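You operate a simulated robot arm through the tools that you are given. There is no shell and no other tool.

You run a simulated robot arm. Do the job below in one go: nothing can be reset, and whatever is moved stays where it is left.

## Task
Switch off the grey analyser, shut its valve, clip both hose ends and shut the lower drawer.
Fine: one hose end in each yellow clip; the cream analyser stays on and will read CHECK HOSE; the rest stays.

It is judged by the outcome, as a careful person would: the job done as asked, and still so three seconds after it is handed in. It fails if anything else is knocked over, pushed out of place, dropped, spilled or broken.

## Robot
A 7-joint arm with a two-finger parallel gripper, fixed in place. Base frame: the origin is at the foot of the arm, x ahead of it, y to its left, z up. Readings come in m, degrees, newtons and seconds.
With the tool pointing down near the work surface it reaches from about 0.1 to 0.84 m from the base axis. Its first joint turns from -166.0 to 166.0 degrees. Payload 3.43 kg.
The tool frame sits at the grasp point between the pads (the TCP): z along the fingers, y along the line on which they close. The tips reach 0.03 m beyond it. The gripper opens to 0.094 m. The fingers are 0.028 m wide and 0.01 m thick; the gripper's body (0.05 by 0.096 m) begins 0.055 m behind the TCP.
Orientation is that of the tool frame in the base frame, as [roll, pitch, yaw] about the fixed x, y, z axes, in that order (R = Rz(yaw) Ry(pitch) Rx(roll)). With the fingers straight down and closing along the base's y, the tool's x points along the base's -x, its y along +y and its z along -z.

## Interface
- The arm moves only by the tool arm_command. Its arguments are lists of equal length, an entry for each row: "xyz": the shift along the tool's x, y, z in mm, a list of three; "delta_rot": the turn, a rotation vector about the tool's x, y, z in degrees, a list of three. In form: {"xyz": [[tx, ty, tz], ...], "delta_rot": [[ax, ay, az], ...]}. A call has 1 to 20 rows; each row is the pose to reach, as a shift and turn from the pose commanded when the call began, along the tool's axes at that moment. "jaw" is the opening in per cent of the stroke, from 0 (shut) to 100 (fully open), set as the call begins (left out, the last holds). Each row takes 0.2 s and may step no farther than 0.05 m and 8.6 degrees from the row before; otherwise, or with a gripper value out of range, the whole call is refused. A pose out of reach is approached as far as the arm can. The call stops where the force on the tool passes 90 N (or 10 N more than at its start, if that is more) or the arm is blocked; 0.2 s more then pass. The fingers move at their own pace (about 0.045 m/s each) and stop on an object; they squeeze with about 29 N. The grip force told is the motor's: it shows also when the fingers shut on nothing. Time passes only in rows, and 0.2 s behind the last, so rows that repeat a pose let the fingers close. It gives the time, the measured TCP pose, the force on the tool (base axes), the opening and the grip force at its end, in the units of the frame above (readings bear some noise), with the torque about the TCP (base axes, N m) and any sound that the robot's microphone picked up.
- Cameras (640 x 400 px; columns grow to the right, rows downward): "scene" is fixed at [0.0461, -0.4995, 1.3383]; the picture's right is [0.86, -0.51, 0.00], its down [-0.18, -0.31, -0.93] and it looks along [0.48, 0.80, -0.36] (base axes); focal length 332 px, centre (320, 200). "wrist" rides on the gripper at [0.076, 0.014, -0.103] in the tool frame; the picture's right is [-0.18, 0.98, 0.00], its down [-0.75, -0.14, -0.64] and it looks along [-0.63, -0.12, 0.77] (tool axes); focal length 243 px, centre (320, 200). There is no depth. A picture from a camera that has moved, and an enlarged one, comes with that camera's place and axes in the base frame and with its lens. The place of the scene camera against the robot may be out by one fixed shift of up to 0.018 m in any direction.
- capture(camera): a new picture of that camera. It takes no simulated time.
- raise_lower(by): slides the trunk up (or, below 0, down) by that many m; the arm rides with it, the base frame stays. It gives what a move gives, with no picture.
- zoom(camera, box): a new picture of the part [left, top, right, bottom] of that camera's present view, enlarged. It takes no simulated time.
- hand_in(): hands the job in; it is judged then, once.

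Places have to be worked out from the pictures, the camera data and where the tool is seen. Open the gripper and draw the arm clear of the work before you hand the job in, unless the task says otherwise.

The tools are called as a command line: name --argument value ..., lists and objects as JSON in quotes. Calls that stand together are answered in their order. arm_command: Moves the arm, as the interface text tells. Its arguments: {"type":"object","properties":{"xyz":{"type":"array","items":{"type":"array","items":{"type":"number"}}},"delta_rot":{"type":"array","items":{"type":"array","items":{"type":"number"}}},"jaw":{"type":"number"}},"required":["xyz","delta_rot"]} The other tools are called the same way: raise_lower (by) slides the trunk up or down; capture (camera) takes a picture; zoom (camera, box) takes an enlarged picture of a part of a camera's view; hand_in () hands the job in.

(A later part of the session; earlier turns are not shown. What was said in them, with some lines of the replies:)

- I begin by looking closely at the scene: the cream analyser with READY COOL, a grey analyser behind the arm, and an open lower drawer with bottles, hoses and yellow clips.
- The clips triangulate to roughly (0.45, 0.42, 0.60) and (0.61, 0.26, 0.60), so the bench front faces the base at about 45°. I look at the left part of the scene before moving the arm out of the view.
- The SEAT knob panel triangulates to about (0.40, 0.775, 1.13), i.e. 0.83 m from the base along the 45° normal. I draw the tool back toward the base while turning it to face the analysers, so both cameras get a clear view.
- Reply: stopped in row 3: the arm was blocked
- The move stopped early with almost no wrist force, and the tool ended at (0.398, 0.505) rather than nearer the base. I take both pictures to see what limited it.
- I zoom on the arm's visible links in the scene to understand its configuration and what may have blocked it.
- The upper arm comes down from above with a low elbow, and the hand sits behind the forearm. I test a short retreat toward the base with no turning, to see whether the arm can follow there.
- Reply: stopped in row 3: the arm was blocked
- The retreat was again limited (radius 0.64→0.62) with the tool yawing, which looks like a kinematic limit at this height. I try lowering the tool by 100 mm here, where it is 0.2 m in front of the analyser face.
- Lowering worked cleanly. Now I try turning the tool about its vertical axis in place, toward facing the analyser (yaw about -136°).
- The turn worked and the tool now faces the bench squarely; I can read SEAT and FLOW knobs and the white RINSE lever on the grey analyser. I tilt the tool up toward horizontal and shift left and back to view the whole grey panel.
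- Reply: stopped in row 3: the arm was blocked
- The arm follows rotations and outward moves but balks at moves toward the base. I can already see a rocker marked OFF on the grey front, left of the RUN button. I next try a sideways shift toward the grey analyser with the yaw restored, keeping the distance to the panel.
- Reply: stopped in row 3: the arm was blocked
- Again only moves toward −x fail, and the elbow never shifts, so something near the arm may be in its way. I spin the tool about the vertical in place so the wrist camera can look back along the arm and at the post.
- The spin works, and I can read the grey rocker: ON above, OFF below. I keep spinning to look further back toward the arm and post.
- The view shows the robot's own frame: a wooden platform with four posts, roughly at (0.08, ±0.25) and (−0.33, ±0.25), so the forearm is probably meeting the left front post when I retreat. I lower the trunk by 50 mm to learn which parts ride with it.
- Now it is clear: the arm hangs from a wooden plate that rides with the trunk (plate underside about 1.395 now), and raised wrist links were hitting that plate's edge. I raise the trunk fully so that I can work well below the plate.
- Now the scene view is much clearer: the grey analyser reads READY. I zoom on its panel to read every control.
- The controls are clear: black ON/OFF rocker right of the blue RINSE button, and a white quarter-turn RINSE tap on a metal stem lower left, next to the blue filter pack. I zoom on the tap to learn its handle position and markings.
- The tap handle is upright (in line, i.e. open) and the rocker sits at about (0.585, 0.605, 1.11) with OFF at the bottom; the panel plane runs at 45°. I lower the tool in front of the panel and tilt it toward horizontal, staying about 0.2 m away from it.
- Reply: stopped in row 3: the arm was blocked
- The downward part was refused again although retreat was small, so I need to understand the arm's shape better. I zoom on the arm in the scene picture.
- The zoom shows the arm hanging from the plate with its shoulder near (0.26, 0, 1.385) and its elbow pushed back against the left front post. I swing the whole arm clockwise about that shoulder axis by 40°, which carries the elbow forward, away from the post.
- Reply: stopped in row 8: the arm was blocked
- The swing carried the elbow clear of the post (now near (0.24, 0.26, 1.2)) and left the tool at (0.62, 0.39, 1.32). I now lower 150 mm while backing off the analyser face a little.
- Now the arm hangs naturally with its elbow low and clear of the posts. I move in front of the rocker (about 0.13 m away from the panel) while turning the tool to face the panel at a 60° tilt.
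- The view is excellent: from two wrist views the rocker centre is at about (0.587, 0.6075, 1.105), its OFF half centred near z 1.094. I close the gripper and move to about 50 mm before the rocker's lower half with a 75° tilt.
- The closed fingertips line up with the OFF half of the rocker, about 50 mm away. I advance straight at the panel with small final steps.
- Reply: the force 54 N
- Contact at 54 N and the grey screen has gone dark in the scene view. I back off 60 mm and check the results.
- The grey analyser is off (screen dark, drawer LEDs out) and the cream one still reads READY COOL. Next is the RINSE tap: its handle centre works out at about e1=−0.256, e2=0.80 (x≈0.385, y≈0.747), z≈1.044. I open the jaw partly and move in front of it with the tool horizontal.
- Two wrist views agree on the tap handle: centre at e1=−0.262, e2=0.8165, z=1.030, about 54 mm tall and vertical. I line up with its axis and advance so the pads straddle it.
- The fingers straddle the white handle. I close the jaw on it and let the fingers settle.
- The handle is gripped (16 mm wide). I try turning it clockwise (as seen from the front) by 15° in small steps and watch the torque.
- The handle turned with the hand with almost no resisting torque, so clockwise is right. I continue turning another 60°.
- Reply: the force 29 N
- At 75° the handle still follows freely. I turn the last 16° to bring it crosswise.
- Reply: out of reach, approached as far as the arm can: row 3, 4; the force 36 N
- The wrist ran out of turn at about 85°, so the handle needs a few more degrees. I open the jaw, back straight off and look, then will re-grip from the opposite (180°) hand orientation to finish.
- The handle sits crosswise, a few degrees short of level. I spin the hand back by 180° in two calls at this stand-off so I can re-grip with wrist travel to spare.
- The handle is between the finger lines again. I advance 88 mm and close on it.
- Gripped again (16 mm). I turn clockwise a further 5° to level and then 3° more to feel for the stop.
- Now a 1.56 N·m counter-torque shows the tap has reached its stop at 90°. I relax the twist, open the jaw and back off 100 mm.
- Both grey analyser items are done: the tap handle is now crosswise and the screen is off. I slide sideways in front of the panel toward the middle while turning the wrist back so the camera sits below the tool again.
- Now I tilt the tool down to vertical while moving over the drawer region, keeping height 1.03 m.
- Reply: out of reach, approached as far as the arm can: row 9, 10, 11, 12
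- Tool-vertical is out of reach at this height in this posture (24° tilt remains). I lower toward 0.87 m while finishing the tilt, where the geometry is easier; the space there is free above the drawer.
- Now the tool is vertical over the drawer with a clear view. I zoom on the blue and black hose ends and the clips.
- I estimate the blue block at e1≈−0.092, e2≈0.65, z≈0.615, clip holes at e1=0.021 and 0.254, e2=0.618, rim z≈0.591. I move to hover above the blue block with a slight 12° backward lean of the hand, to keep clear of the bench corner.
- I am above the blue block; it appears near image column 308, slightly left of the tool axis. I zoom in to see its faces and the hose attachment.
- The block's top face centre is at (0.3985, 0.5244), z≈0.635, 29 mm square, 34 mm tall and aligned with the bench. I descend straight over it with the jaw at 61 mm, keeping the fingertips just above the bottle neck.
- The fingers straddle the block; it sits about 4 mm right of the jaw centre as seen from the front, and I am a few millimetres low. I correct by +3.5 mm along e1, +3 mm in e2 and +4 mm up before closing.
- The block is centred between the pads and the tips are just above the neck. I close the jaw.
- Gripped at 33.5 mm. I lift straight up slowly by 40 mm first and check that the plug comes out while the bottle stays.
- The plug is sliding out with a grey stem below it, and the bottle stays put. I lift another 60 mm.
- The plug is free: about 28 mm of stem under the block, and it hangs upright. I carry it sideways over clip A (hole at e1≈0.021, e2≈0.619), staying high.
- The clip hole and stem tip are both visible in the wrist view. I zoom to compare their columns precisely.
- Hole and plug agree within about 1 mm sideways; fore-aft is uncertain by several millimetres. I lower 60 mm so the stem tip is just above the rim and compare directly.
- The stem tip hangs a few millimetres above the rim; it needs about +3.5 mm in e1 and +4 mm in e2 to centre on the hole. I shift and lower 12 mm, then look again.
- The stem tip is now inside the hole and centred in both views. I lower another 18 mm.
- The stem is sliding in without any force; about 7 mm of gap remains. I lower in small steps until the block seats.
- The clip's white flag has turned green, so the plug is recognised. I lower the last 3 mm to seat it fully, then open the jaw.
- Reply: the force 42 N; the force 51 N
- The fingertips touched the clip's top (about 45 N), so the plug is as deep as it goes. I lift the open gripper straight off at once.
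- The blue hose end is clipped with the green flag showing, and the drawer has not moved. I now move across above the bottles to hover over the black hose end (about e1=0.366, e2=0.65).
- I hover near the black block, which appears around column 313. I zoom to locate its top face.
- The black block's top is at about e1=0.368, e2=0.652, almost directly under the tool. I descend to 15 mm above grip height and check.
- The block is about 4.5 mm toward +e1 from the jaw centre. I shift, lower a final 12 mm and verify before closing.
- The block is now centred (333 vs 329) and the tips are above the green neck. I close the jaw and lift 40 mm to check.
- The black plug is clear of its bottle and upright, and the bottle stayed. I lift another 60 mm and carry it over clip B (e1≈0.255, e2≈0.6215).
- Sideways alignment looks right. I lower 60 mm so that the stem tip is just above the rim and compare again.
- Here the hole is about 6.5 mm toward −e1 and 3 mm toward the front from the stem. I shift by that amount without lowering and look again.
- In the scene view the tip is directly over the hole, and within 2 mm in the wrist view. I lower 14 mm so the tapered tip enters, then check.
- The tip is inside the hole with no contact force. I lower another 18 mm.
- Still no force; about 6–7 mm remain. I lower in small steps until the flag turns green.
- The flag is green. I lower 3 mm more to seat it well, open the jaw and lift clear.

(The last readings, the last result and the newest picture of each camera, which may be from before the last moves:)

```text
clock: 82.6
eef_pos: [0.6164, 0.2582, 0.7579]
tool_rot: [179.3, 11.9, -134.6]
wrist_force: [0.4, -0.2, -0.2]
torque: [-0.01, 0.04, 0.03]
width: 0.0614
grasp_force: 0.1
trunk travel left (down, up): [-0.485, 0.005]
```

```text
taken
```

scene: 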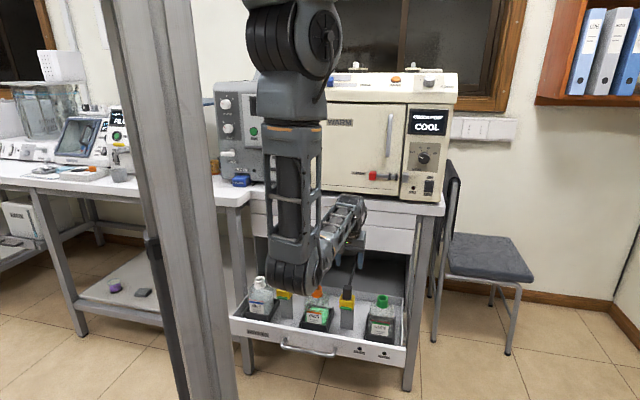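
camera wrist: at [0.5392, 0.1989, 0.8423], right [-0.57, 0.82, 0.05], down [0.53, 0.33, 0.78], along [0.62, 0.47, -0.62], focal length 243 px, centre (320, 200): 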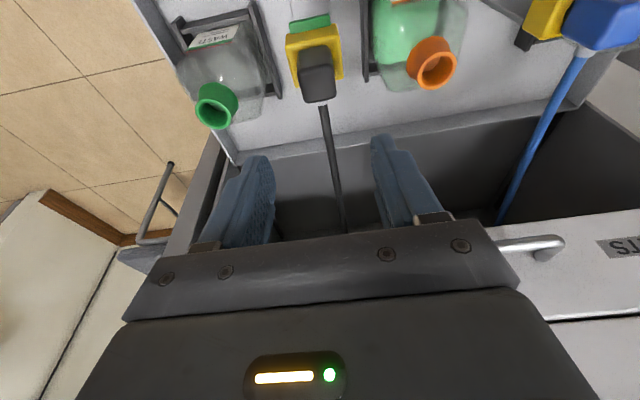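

Both hose ends are clipped with green flags, and the cream display now shows the expected hose message. Next I close the gripper and back out in front of the drawer (e1=0.27, e2=0.47), between the handle and the LEDs, with a 30° forward tilt for pushing the front panel.

arm_command --xyz '[[36, -4, -7.6], [72, -9, -15.2], [108, -13, -22.9], [144.8, -17, -30.5], [153, -17, 10], [162, -17, 50], [170.3, -17, 90.8], [170.3, -17, 90.8]]' --delta_rot '[[0, -4.5, 0], [0, -9, 0], [0, -13.5, 0], [0, -18.1, 0], [0, -18.1, 0], [0, -18.1, 0], [0, -18.1, 0], [0, -18.1, 0]]' --jaw 0

capture --camera "wrist"

capture --camera "scene"

```text
clock: 84.4
eef_pos: [0.5239, 0.1435, 0.6312]
tool_rot: [179.3, 30.0, -134.7]
wrist_force: [0.0, 0.5, -1.0]
torque: [0.0, -0.01, 0.0]
width: 0.0
grasp_force: 28.9
trunk travel left (down, up): [-0.485, 0.005]
```

```text
taken
camera wrist: at [0.4314, 0.0673, 0.6828], right [-0.59, 0.8, 0.1], down [0.34, 0.13, 0.93], along [0.73, 0.58, -0.35], focal length 243 px, centre (320, 200)
```

wrist: 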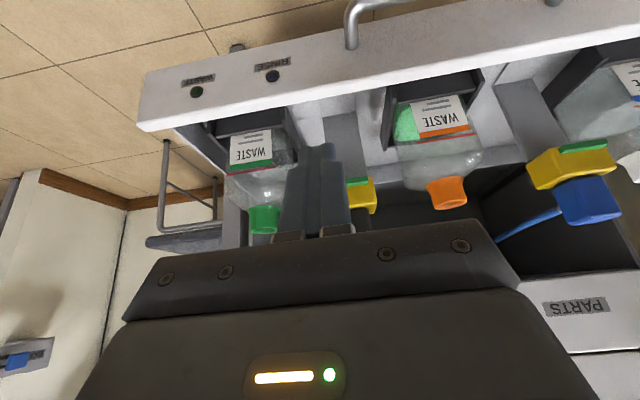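

```text
taken
```

scene: 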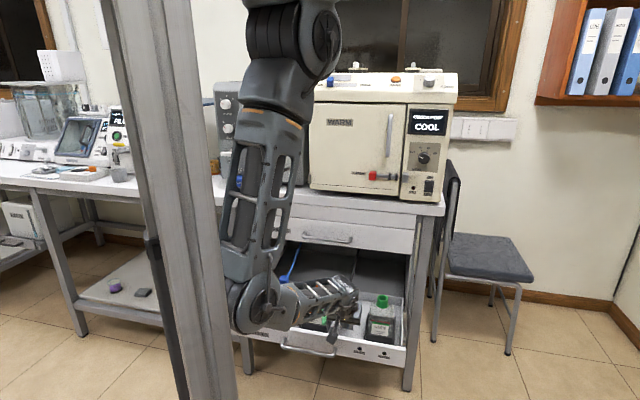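

The tool is lined up between the drawer handle's end and the RINSE LED; the front panel spans about z 0.43–0.51 at e2≈0.535. I lower the trunk by 0.15 m so the fingertips face the middle of the panel.

raise_lower --by -0.15

capture --camera "wrist"

capture --camera "scene"

```text
clock: 86.1
eef_pos: [0.5225, 0.1422, 0.4821]
tool_rot: [179.3, 30.0, -134.9]
wrist_force: [-0.8, -0.5, 0.5]
torque: [0.01, 0.0, 0.01]
width: 0.0
grasp_force: 28.7
trunk travel left (down, up): [-0.335, 0.155]
```

```text
taken
camera wrist: at [0.4313, 0.0674, 0.5332], right [-0.59, 0.8, 0.1], down [0.34, 0.13, 0.93], along [0.73, 0.58, -0.35], focal length 243 px, centre (320, 200)
```

wrist: 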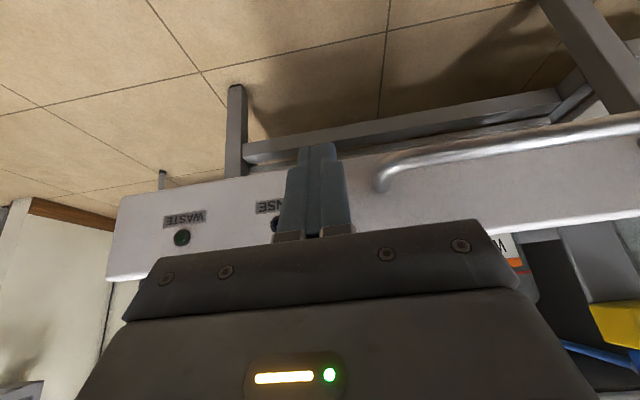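

```text
taken
```

scene: 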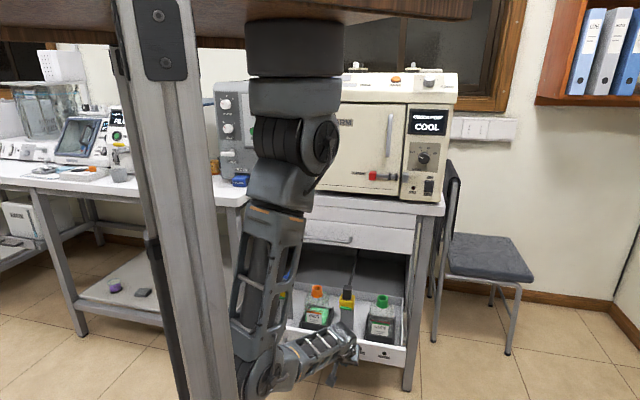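

The fingertips face the panel at about its mid-height, clear of handle and LED. I push forward slowly, 8 mm per step, and watch the force.

arm_command --xyz '[[-16, 0, 2.3], [-29, 0, 9.8], [-35.9, 0, 13.8], [-42.8, 0, 17.8], [-49.8, 0, 21.8], [-56.7, 0, 25.8], [-63.6, 0, 29.8], [-70.5, 0, 33.8], [-77.5, 0, 37.8], [-84.4, 0, 41.8]]' --delta_rot '[[0, 0, 0], [0, 0, 0], [0, 0, 0], [0, 0, 0], [0, 0, 0], [0, 0, 0], [0, 0, 0], [0, 0, 0], [0, 0, 0], [0, 0, 0]]'

capture --camera "wrist"

capture --camera "scene"

```text
clock: 88.3
eef_pos: [0.5902, 0.2097, 0.4885]
tool_rot: [179.4, 30.0, -134.8]
wrist_force: [1.0, 0.4, 0.2]
torque: [0.0, 0.01, -0.03]
width: 0.0
grasp_force: 29.3
trunk travel left (down, up): [-0.335, 0.155]
```

```text
taken
camera wrist: at [0.4975, 0.135, 0.5391], right [-0.59, 0.8, 0.1], down [0.34, 0.13, 0.93], along [0.73, 0.58, -0.35], focal length 243 px, centre (320, 200)
```

wrist: 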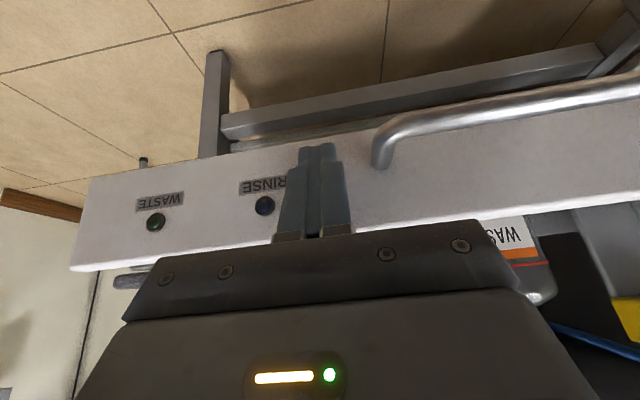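

```text
taken
```

scene: 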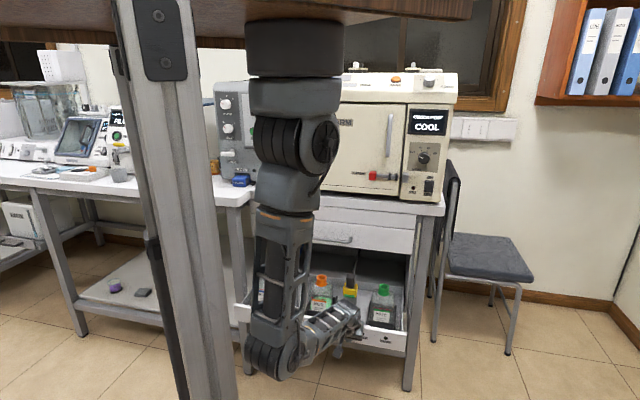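

The drawer has moved in about 55 mm with almost no resistance, bottles and clips undisturbed. I continue pushing 100 mm.

arm_command --xyz '[[-8.7, 0, 5], [-17.3, 0, 10], [-26, 0, 15], [-34.6, 0, 20], [-43.3, 0, 25], [-52, 0, 30], [-60.6, 0, 35], [-69.3, 0, 40], [-77.9, 0, 45], [-86.6, 0, 50]]' --delta_rot '[[0, 0, 0], [0, 0, 0], [0, 0, 0], [0, 0, 0], [0, 0, 0], [0, 0, 0], [0, 0, 0], [0, 0, 0], [0, 0, 0], [0, 0, 0]]'

capture --camera "wrist"

capture --camera "scene"

```text
clock: 90.5
eef_pos: [0.6601, 0.2812, 0.4872]
tool_rot: [179.2, 30.0, -134.8]
wrist_force: [0.1, -1.2, -0.5]
torque: [0.0, -0.04, 0.01]
width: 0.0002
grasp_force: 29.2
trunk travel left (down, up): [-0.335, 0.155]
```

```text
taken
camera wrist: at [0.5683, 0.2066, 0.5389], right [-0.59, 0.8, 0.1], down [0.34, 0.13, 0.93], along [0.73, 0.58, -0.35], focal length 243 px, centre (320, 200)
```

wrist: 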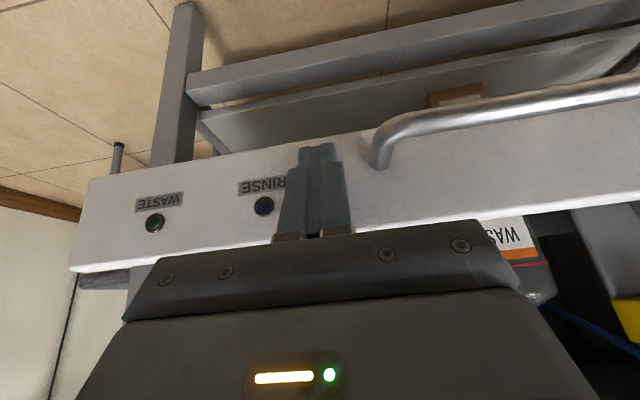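

```text
taken
```

scene: 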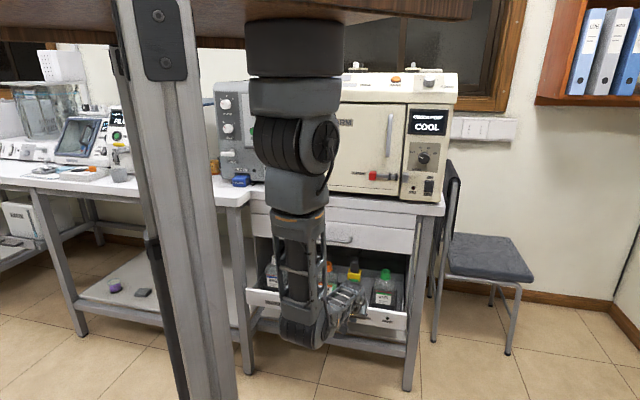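

The front is now at about e2=0.693. I push another 40 mm, then will feel for the end stop.

arm_command --xyz '[[-6.9, 0, 4], [-13.9, 0, 8], [-20.8, 0, 12], [-27.7, 0, 16], [-34.6, 0, 20]]' --delta_rot '[[0, 0, 0], [0, 0, 0], [0, 0, 0], [0, 0, 0], [0, 0, 0]]'

capture --camera "scene"

capture --camera "wrist"

```text
clock: 91.7
eef_pos: [0.6863, 0.3098, 0.4884]
tool_rot: [179.3, 30.0, -134.8]
wrist_force: [0.1, 0.1, 0.2]
torque: [0.03, 0.0, -0.02]
width: 0.0
grasp_force: 29.0
trunk travel left (down, up): [-0.335, 0.155]
```

```text
taken
```

scene: 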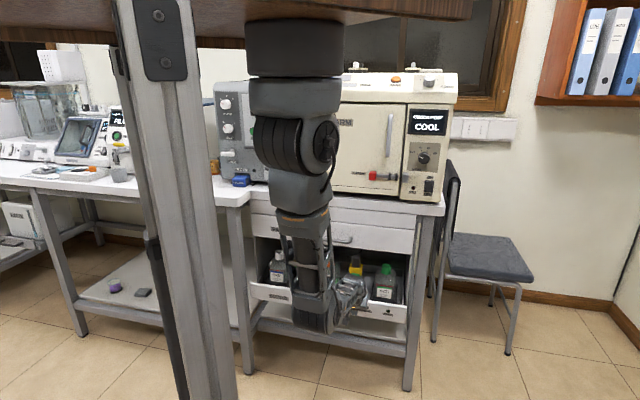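

```text
taken
camera wrist: at [0.5953, 0.2359, 0.539], right [-0.59, 0.8, 0.1], down [0.34, 0.13, 0.93], along [0.73, 0.58, -0.35], focal length 243 px, centre (320, 200)
```

wrist: 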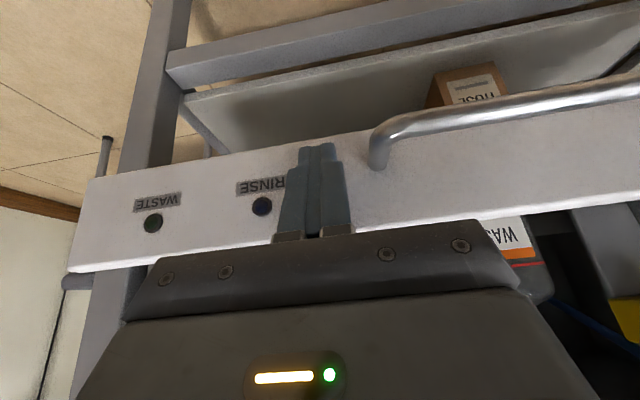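

Still no stop (front at about 0.731). I zoom to judge how far it has to go relative to the PARTS drawer front.

zoom --camera "scene" --box '[235, 190, 445, 340]'

```text
2.67 times, centred on (340, 265) of scene
camera zoom: at [0.0461, -0.4995, 1.3383], right [0.86, -0.51, 0.0], down [-0.18, -0.31, -0.93], along [0.48, 0.8, -0.36], focal length 885 px, centre (267, 27)
```

zoom: 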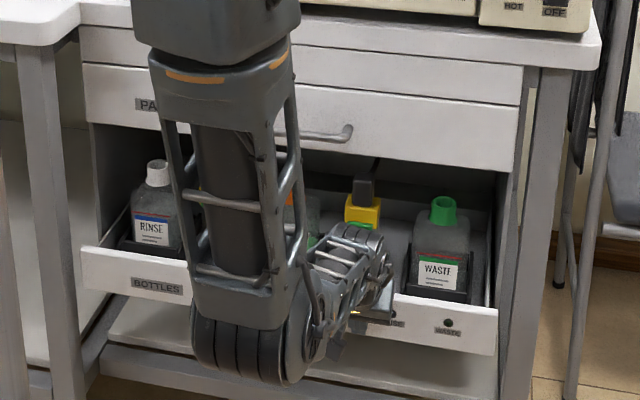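

The drawer still seems slightly proud of the cabinet. I push on in 4 mm steps and watch for the stop.

arm_command --xyz '[[-3.5, 0, 2], [-6.9, 0, 4], [-10.4, 0, 6], [-13.9, 0, 8], [-17.3, 0, 10]]' --delta_rot '[[0, 0, 0], [0, 0, 0], [0, 0, 0], [0, 0, 0], [0, 0, 0]]'

zoom --camera "scene" --box '[235, 190, 445, 340]'

```text
clock: 92.9
eef_pos: [0.7017, 0.3229, 0.4886]
tool_rot: [179.3, 30.0, -134.8]
wrist_force: [0.7, -0.8, 0.3]
torque: [0.02, 0.05, 0.0]
width: 0.0002
grasp_force: 28.7
trunk travel left (down, up): [-0.335, 0.155]
```

```text
2.67 times, centred on (340, 265) of scene
camera zoom: at [0.0461, -0.4995, 1.3383], right [0.86, -0.51, 0.0], down [-0.18, -0.31, -0.93], along [0.48, 0.8, -0.36], focal length 885 px, centre (267, 27)
```

zoom: 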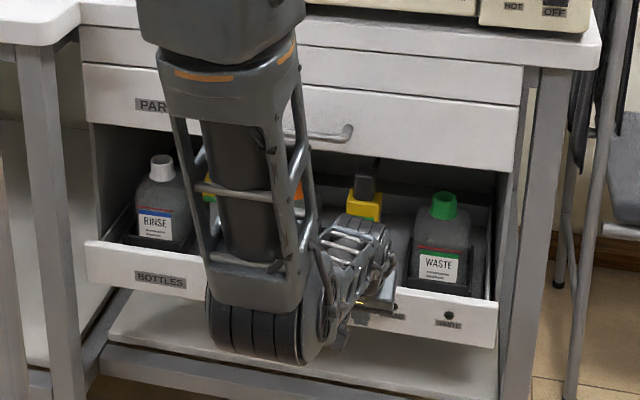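

It still slides freely. I push another 20 mm in 4 mm steps.

arm_command --xyz '[[-3.5, 0, 2], [-6.9, 0, 4], [-10.4, 0, 6], [-13.9, 0, 8], [-17.3, 0, 10]]' --delta_rot '[[0, 0, 0], [0, 0, 0], [0, 0, 0], [0, 0, 0], [0, 0, 0]]'

zoom --camera "scene" --box '[235, 190, 445, 340]'

capture --camera "wrist"

```text
clock: 94.1
eef_pos: [0.7151, 0.3382, 0.4887]
tool_rot: [179.3, 30.0, -134.8]
wrist_force: [0.3, 0.7, -0.7]
torque: [-0.01, 0.0, 0.0]
width: 0.0001
grasp_force: 28.7
trunk travel left (down, up): [-0.335, 0.155]
```

```text
2.67 times, centred on (340, 265) of scene
camera zoom: at [0.0461, -0.4995, 1.3383], right [0.86, -0.51, 0.0], down [-0.18, -0.31, -0.93], along [0.48, 0.8, -0.36], focal length 885 px, centre (267, 27)
```

zoom: 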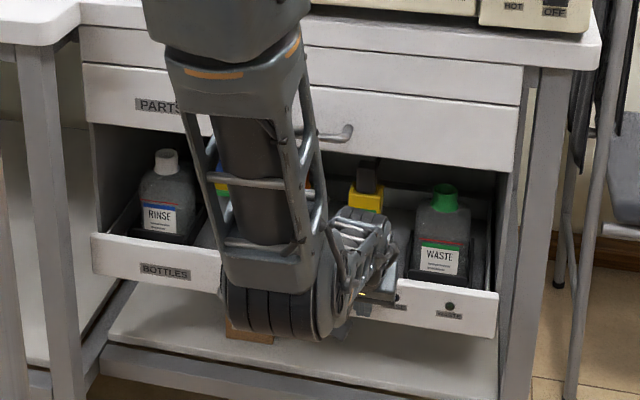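

```text
taken
camera wrist: at [0.6243, 0.2635, 0.5389], right [-0.59, 0.8, 0.1], down [0.34, 0.13, 0.93], along [0.73, 0.58, -0.35], focal length 243 px, centre (320, 200)
```

wrist: 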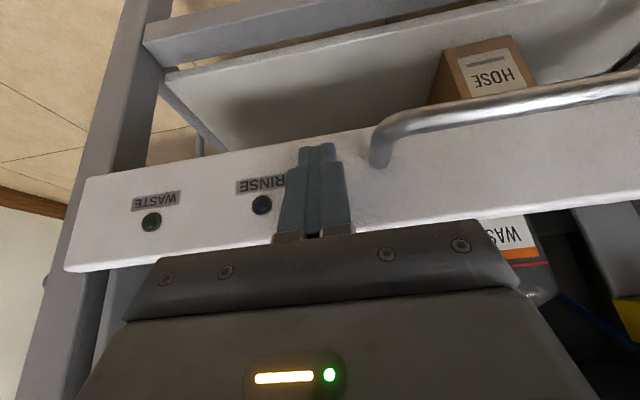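

The front is at about 0.772; compared with the PARTS front about 20 mm remain. I push on in 4 mm steps.

arm_command --xyz '[[-3.5, 0, 2], [-6.9, 0, 4], [-10.4, 0, 6], [-13.9, 0, 8], [-17.3, 0, 10]]' --delta_rot '[[0, 0, 0], [0, 0, 0], [0, 0, 0], [0, 0, 0], [0, 0, 0]]'

zoom --camera "scene" --box '[235, 190, 445, 340]'

capture --camera "wrist"

```text
clock: 95.3
eef_pos: [0.73, 0.3521, 0.4872]
tool_rot: [179.3, 30.0, -134.8]
wrist_force: [-0.2, 0.4, 0.4]
torque: [0.01, -0.02, 0.0]
width: 0.0
grasp_force: 29.0
trunk travel left (down, up): [-0.335, 0.155]
```

```text
2.67 times, centred on (340, 265) of scene
camera zoom: at [0.0461, -0.4995, 1.3383], right [0.86, -0.51, 0.0], down [-0.18, -0.31, -0.93], along [0.48, 0.8, -0.36], focal length 885 px, centre (267, 27)
```

zoom: 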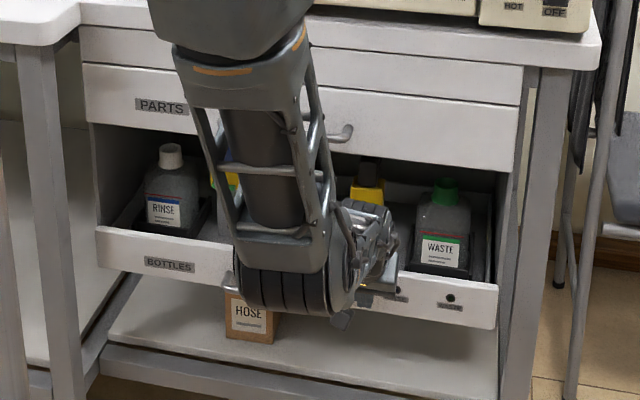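

```text
taken
camera wrist: at [0.6373, 0.278, 0.5391], right [-0.59, 0.8, 0.1], down [0.34, 0.13, 0.93], along [0.73, 0.58, -0.35], focal length 243 px, centre (320, 200)
```

wrist: 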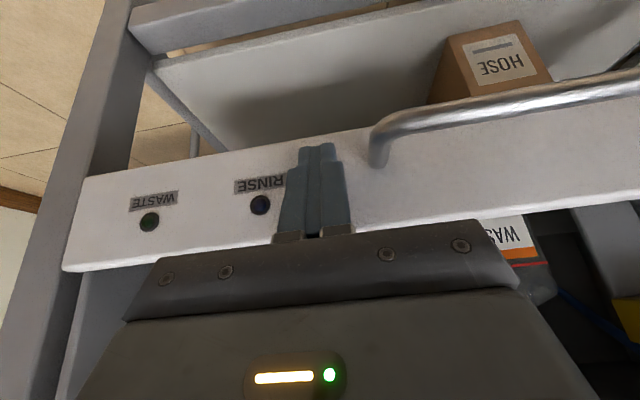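

No stop yet; the front's left corner is nearly in line with the PARTS front. I push a further 20 mm in small steps.

arm_command --xyz '[[-3.5, 0, 2], [-6.9, 0, 4], [-10.4, 0, 6], [-13.9, 0, 8], [-17.3, 0, 10]]' --delta_rot '[[0, 0, 0], [0, 0, 0], [0, 0, 0], [0, 0, 0], [0, 0, 0]]'

zoom --camera "scene" --box '[235, 190, 445, 340]'

capture --camera "wrist"

```text
clock: 96.1
eef_pos: [0.7301, 0.3543, 0.4801]
tool_rot: [179.1, 28.5, -135.0]
wrist_force: [-2.8, -2.9, -2.5]
torque: [0.28, -0.25, -0.01]
width: 0.0
grasp_force: 28.7
trunk travel left (down, up): [-0.335, 0.155]
stopped in row 3: the force on the tool passed its limit at 153 N (the readings are from after the stop); the commanded pose is now the measured one
```

```text
2.67 times, centred on (340, 265) of scene
camera zoom: at [0.0461, -0.4995, 1.3383], right [0.86, -0.51, 0.0], down [-0.18, -0.31, -0.93], along [0.48, 0.8, -0.36], focal length 885 px, centre (267, 27)
```

zoom: 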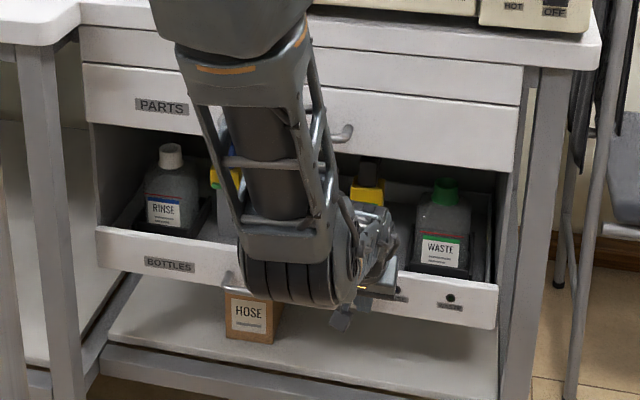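

```text
taken
camera wrist: at [0.6379, 0.2801, 0.5347], right [-0.59, 0.8, 0.1], down [0.36, 0.15, 0.92], along [0.73, 0.58, -0.37], focal length 243 px, centre (320, 200)
```

wrist: 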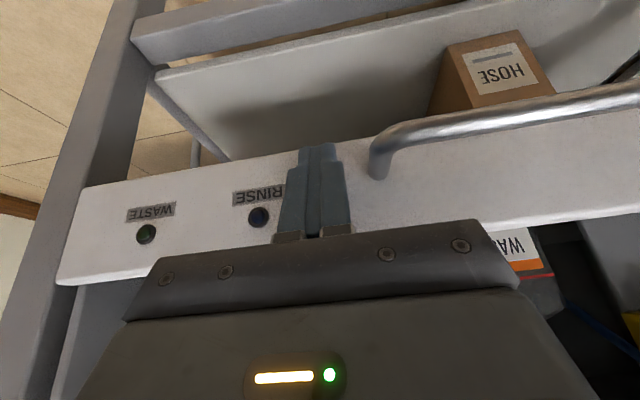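

A hard stop: the force passed the limit while the drawer front did not move further, so it has reached its end. I back off 110 mm and look at whether the front is flush.

arm_command --xyz '[[22, 0, -11.9], [44, 0, -23.9], [66, 0, -35.8], [96.7, 0, -52.5]]' --delta_rot '[[0, 0, 0], [0, 0, 0], [0, 0, 0], [0, 0, 0]]'

capture --camera "wrist"

capture --camera "scene"

```text
clock: 97.1
eef_pos: [0.6521, 0.2752, 0.48]
tool_rot: [179.2, 28.7, -134.9]
wrist_force: [0.2, -0.6, -0.4]
torque: [-0.03, -0.01, -0.01]
width: 0.0
grasp_force: 29.4
trunk travel left (down, up): [-0.335, 0.155]
```

```text
taken
camera wrist: at [0.5617, 0.2019, 0.536], right [-0.59, 0.8, 0.1], down [0.36, 0.14, 0.92], along [0.73, 0.58, -0.37], focal length 243 px, centre (320, 200)
```

wrist: 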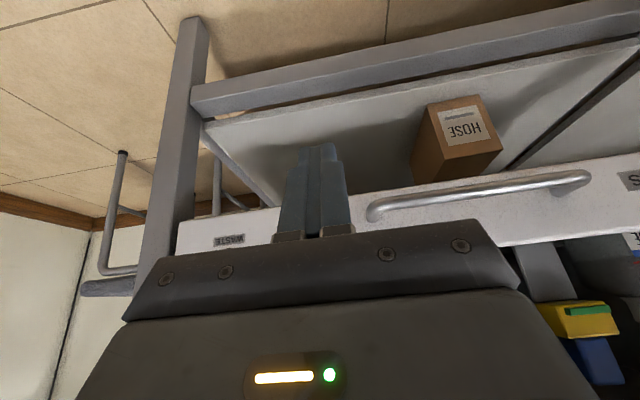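

```text
taken
```

scene: 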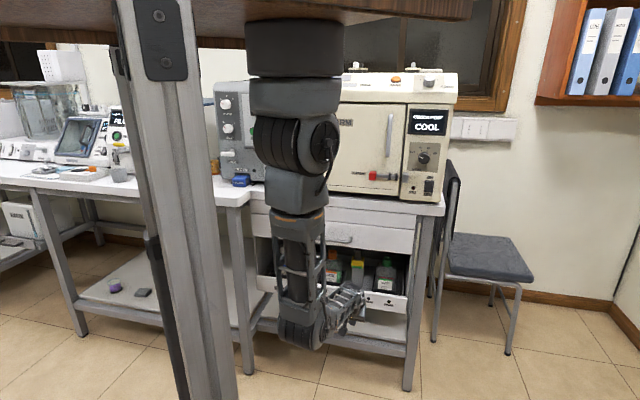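

I retreat further from the bench and raise the trunk so the scene camera can see the closed drawer clearly.

arm_command --xyz '[[34, 0, -18.5], [68, 0, -37], [102, 0, -55.5], [136, 0, -74]]' --delta_rot '[[0, 0, 0], [0, 0, 0], [0, 0, 0], [0, 0, 0]]'

raise_lower --by 0.15

capture --camera "wrist"

capture --camera "scene"

```text
clock: 98.1
eef_pos: [0.5448, 0.1648, 0.481]
tool_rot: [179.2, 28.7, -134.9]
wrist_force: [0.4, 0.2, 0.1]
torque: [0.01, 0.04, -0.07]
width: 0.0
grasp_force: 29.2
trunk travel left (down, up): [-0.335, 0.155]
```

```text
clock: 99.8
eef_pos: [0.5461, 0.1653, 0.6302]
tool_rot: [179.0, 28.7, -134.9]
wrist_force: [-0.1, 0.3, 0.2]
torque: [-0.02, 0.0, 0.0]
width: 0.0
grasp_force: 29.0
trunk travel left (down, up): [-0.485, 0.005]
```

```text
taken
camera wrist: at [0.4546, 0.0915, 0.6844], right [-0.59, 0.8, 0.1], down [0.36, 0.14, 0.92], along [0.73, 0.58, -0.37], focal length 243 px, centre (320, 200)
```

wrist: 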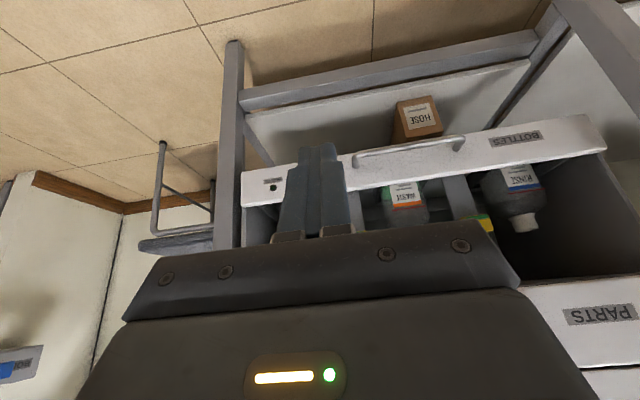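

```text
taken
```

scene: 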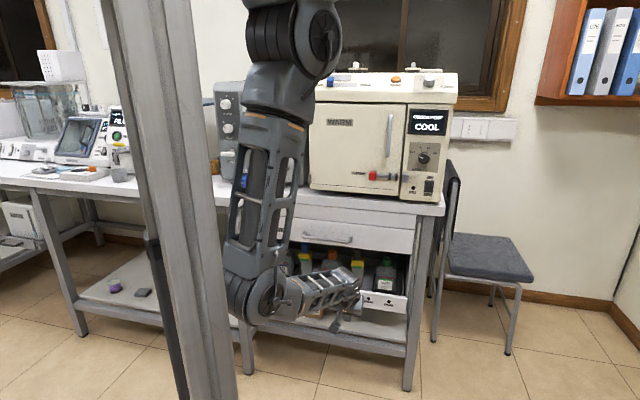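

I lift the hand higher and to the side to clear the view of the drawer fronts from the scene camera.

arm_command --xyz '[[-18, 0, -34], [-37, 0, -68], [-55, 0, -102], [-73, 0, -136], [-91, 0, -170], [-110, 0, -204], [-110, 0, -204]]' --delta_rot '[[0, 0, 0], [0, 0, 0], [0, 0, 0], [0, 0, 0], [0, 0, 0], [0, 0, 0], [0, 0, 0]]'

zoom --camera "scene" --box '[225, 185, 445, 345]'

capture --camera "wrist"

```text
clock: 101.4
eef_pos: [0.5456, 0.1613, 0.8612]
tool_rot: [179.1, 28.7, -135.0]
wrist_force: [-0.1, 0.5, -0.1]
torque: [0.04, 0.0, 0.0]
width: 0.0
grasp_force: 29.0
trunk travel left (down, up): [-0.485, 0.005]
```

```text
2.50 times, centred on (335, 265) of scene
camera zoom: at [0.0461, -0.4995, 1.3383], right [0.86, -0.51, 0.0], down [-0.18, -0.31, -0.93], along [0.48, 0.8, -0.36], focal length 830 px, centre (282, 38)
```

zoom: 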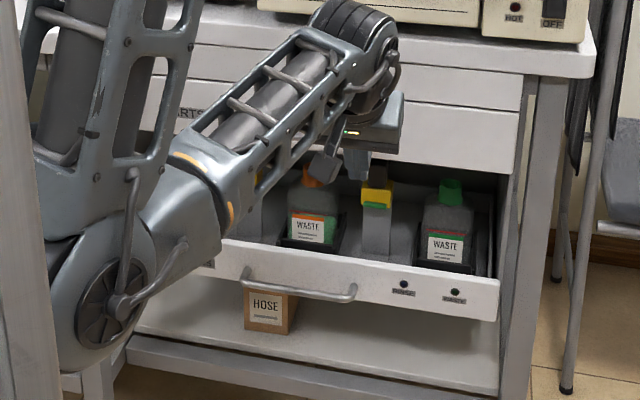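

```text
taken
camera wrist: at [0.4549, 0.0885, 0.9156], right [-0.59, 0.8, 0.1], down [0.36, 0.14, 0.92], along [0.73, 0.58, -0.37], focal length 243 px, centre (320, 200)
```

wrist: 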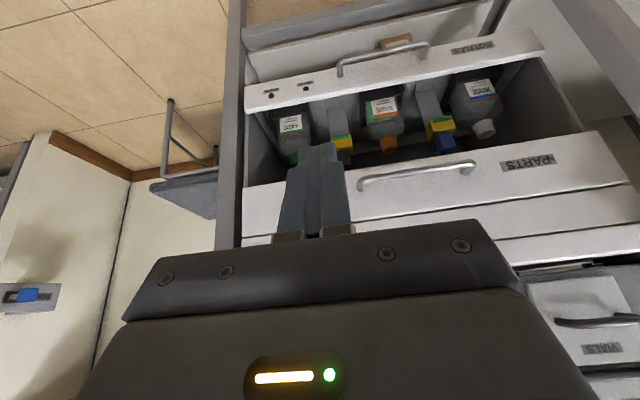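

The fronts look about flush. I zoom the wrist view to compare the BOTTLES front with the PARTS front and to check the clips.

zoom --camera "wrist" --box '[400, 0, 640, 200]'

zoom --camera "wrist" --box '[220, 30, 460, 210]'

```text
2.00 times, centred on (520, 100) of wrist
camera zoom: at [0.4549, 0.0885, 0.9156], right [-0.59, 0.8, 0.1], down [0.36, 0.14, 0.92], along [0.73, 0.58, -0.37], focal length 485 px, centre (-80, 400)
```

zoom: 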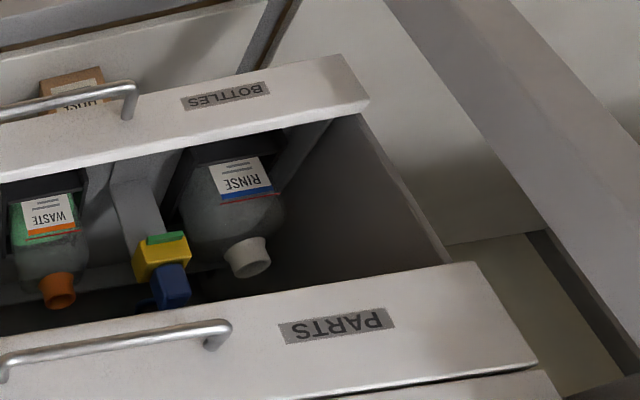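

```text
2.22 times, centred on (340, 120) of wrist
camera zoom: at [0.4549, 0.0885, 0.9156], right [-0.59, 0.8, 0.1], down [0.36, 0.14, 0.92], along [0.73, 0.58, -0.37], focal length 539 px, centre (276, 378)
```

zoom: 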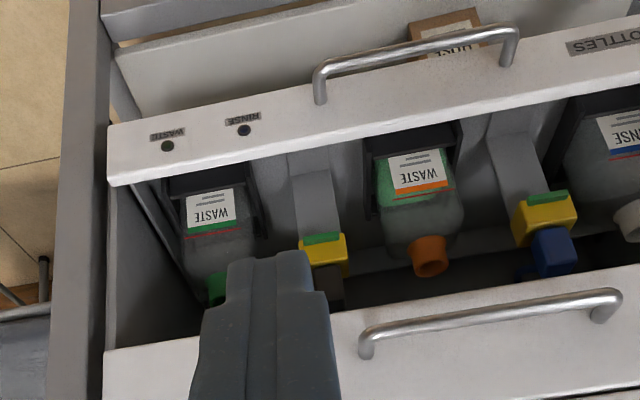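

Geometry gives both fronts at e2≈0.789, so the drawer is flush shut, and both clips still show green with the plugs in place. I open the gripper, stay well clear, and check the analysers.

arm_command --xyz '[[-10, 0, -18], [-20, 0, -36], [-30, 0, -54], [-30, 0, -54]]' --delta_rot '[[0, 0, 0], [0, 0, 0], [0, 0, 0], [0, 0, 0]]' --jaw 100

capture --camera "scene"

zoom --camera "scene" --box '[205, 70, 455, 220]'

zoom --camera "scene" --box '[225, 185, 445, 345]'

capture --camera "wrist"

```text
clock: 102.4
eef_pos: [0.5466, 0.1621, 0.9247]
tool_rot: [179.1, 28.7, -135.0]
wrist_force: [0.0, -0.1, 0.0]
torque: [0.03, 0.0, 0.02]
width: 0.0864
grasp_force: 0.0
trunk travel left (down, up): [-0.485, 0.005]
```

```text
taken
```

scene: 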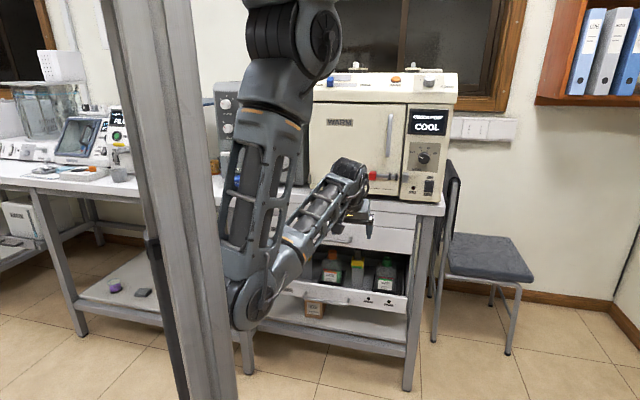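

```text
2.56 times, centred on (330, 145) of scene
camera zoom: at [0.0461, -0.4995, 1.3383], right [0.86, -0.51, 0.0], down [-0.18, -0.31, -0.93], along [0.48, 0.8, -0.36], focal length 850 px, centre (294, 341)
```

zoom: 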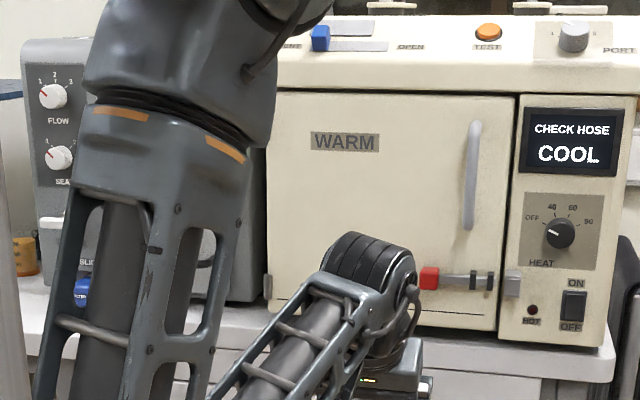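

```text
2.50 times, centred on (335, 265) of scene
camera zoom: at [0.0461, -0.4995, 1.3383], right [0.86, -0.51, 0.0], down [-0.18, -0.31, -0.93], along [0.48, 0.8, -0.36], focal length 830 px, centre (282, 38)
```

zoom: 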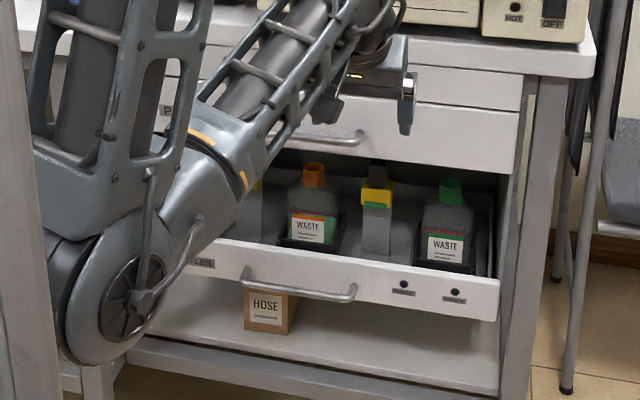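

```text
taken
camera wrist: at [0.4559, 0.0888, 0.9783], right [-0.59, 0.8, 0.1], down [0.36, 0.14, 0.92], along [0.73, 0.58, -0.37], focal length 243 px, centre (320, 200)
```

wrist: 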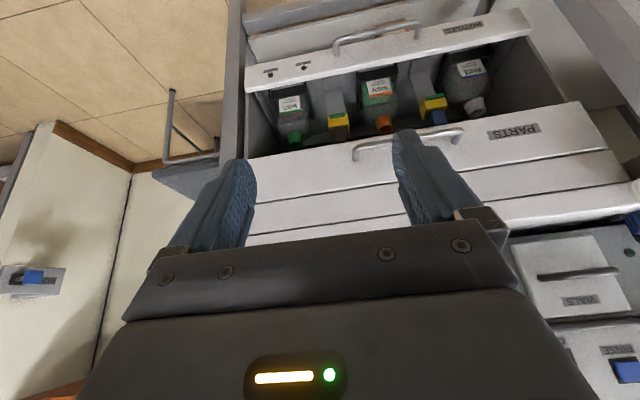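

The cream analyser reads CHECK HOSE / COOL and is on; the grey one is dark with its tap crosswise; the drawer is flush. I take one last close look at the clips and the tap before handing in.

zoom --camera "wrist" --box '[240, 20, 560, 180]'

zoom --camera "scene" --box '[200, 130, 280, 200]'

```text
2.00 times, centred on (400, 100) of wrist
camera zoom: at [0.4559, 0.0888, 0.9783], right [-0.59, 0.8, 0.1], down [0.36, 0.14, 0.92], along [0.73, 0.58, -0.37], focal length 485 px, centre (160, 400)
```

zoom: 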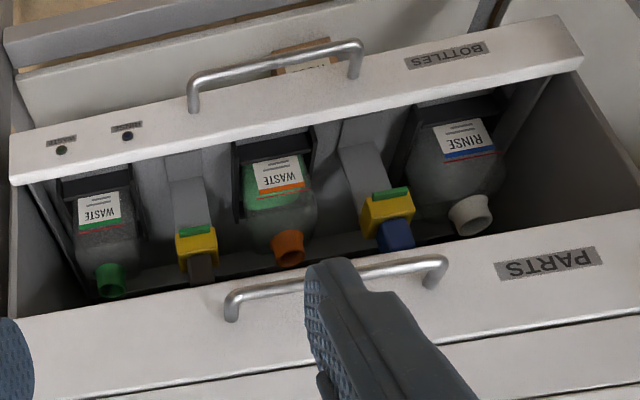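

```text
5.71 times, centred on (240, 165) of scene
camera zoom: at [0.0461, -0.4995, 1.3383], right [0.86, -0.51, 0.0], down [-0.18, -0.31, -0.93], along [0.48, 0.8, -0.36], focal length 1897 px, centre (777, 400)
```

zoom: 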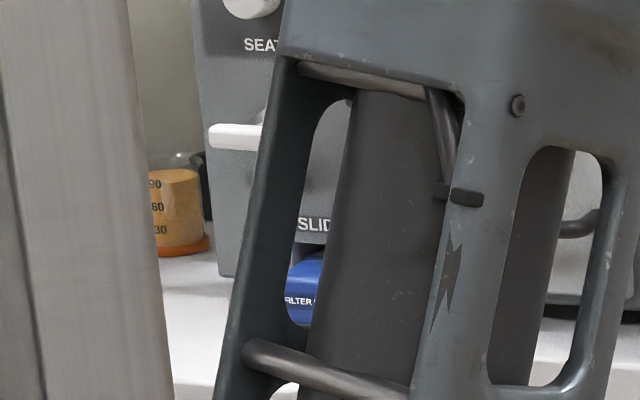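

All checks pass. The grey analyser is off, its tap is crosswise and shut, both plugs sit in their clips with green flags, the drawer is flush, and the open gripper is clear of the work. I hand the job in.

hand_in

```text
The job is handed in.
```

The job is handed in, and each part was done as asked. I have not been told how it was judged.

- **Grey analyser:** it is switched off at its rocker, and the screen is dark.
- **Valve:** the RINSE tap is turned 90° clockwise to its stop, so the handle now sits crosswise. Nothing on the tap marks which way is shut; I took handle-across as shut.
- **Hose ends:** the blue one is in the left yellow clip and the black one in the right. Both clips show green flags.
- **Lower drawer:** I pushed it in until it hit a hard stop, which peaked at 153 N. Measured from the pictures, its front is level with the PARTS drawer to within a few millimetres.
- **Cream analyser:** it is still on and reads CHECK HOSE / COOL, as expected.

While seating the blue hose end, the fingertips pressed on top of the left clip with about 45 N. The clip and drawer did not appear to shift, and I saw nothing else knocked, moved or spilled. The gripper is open and the arm is clear of the work.
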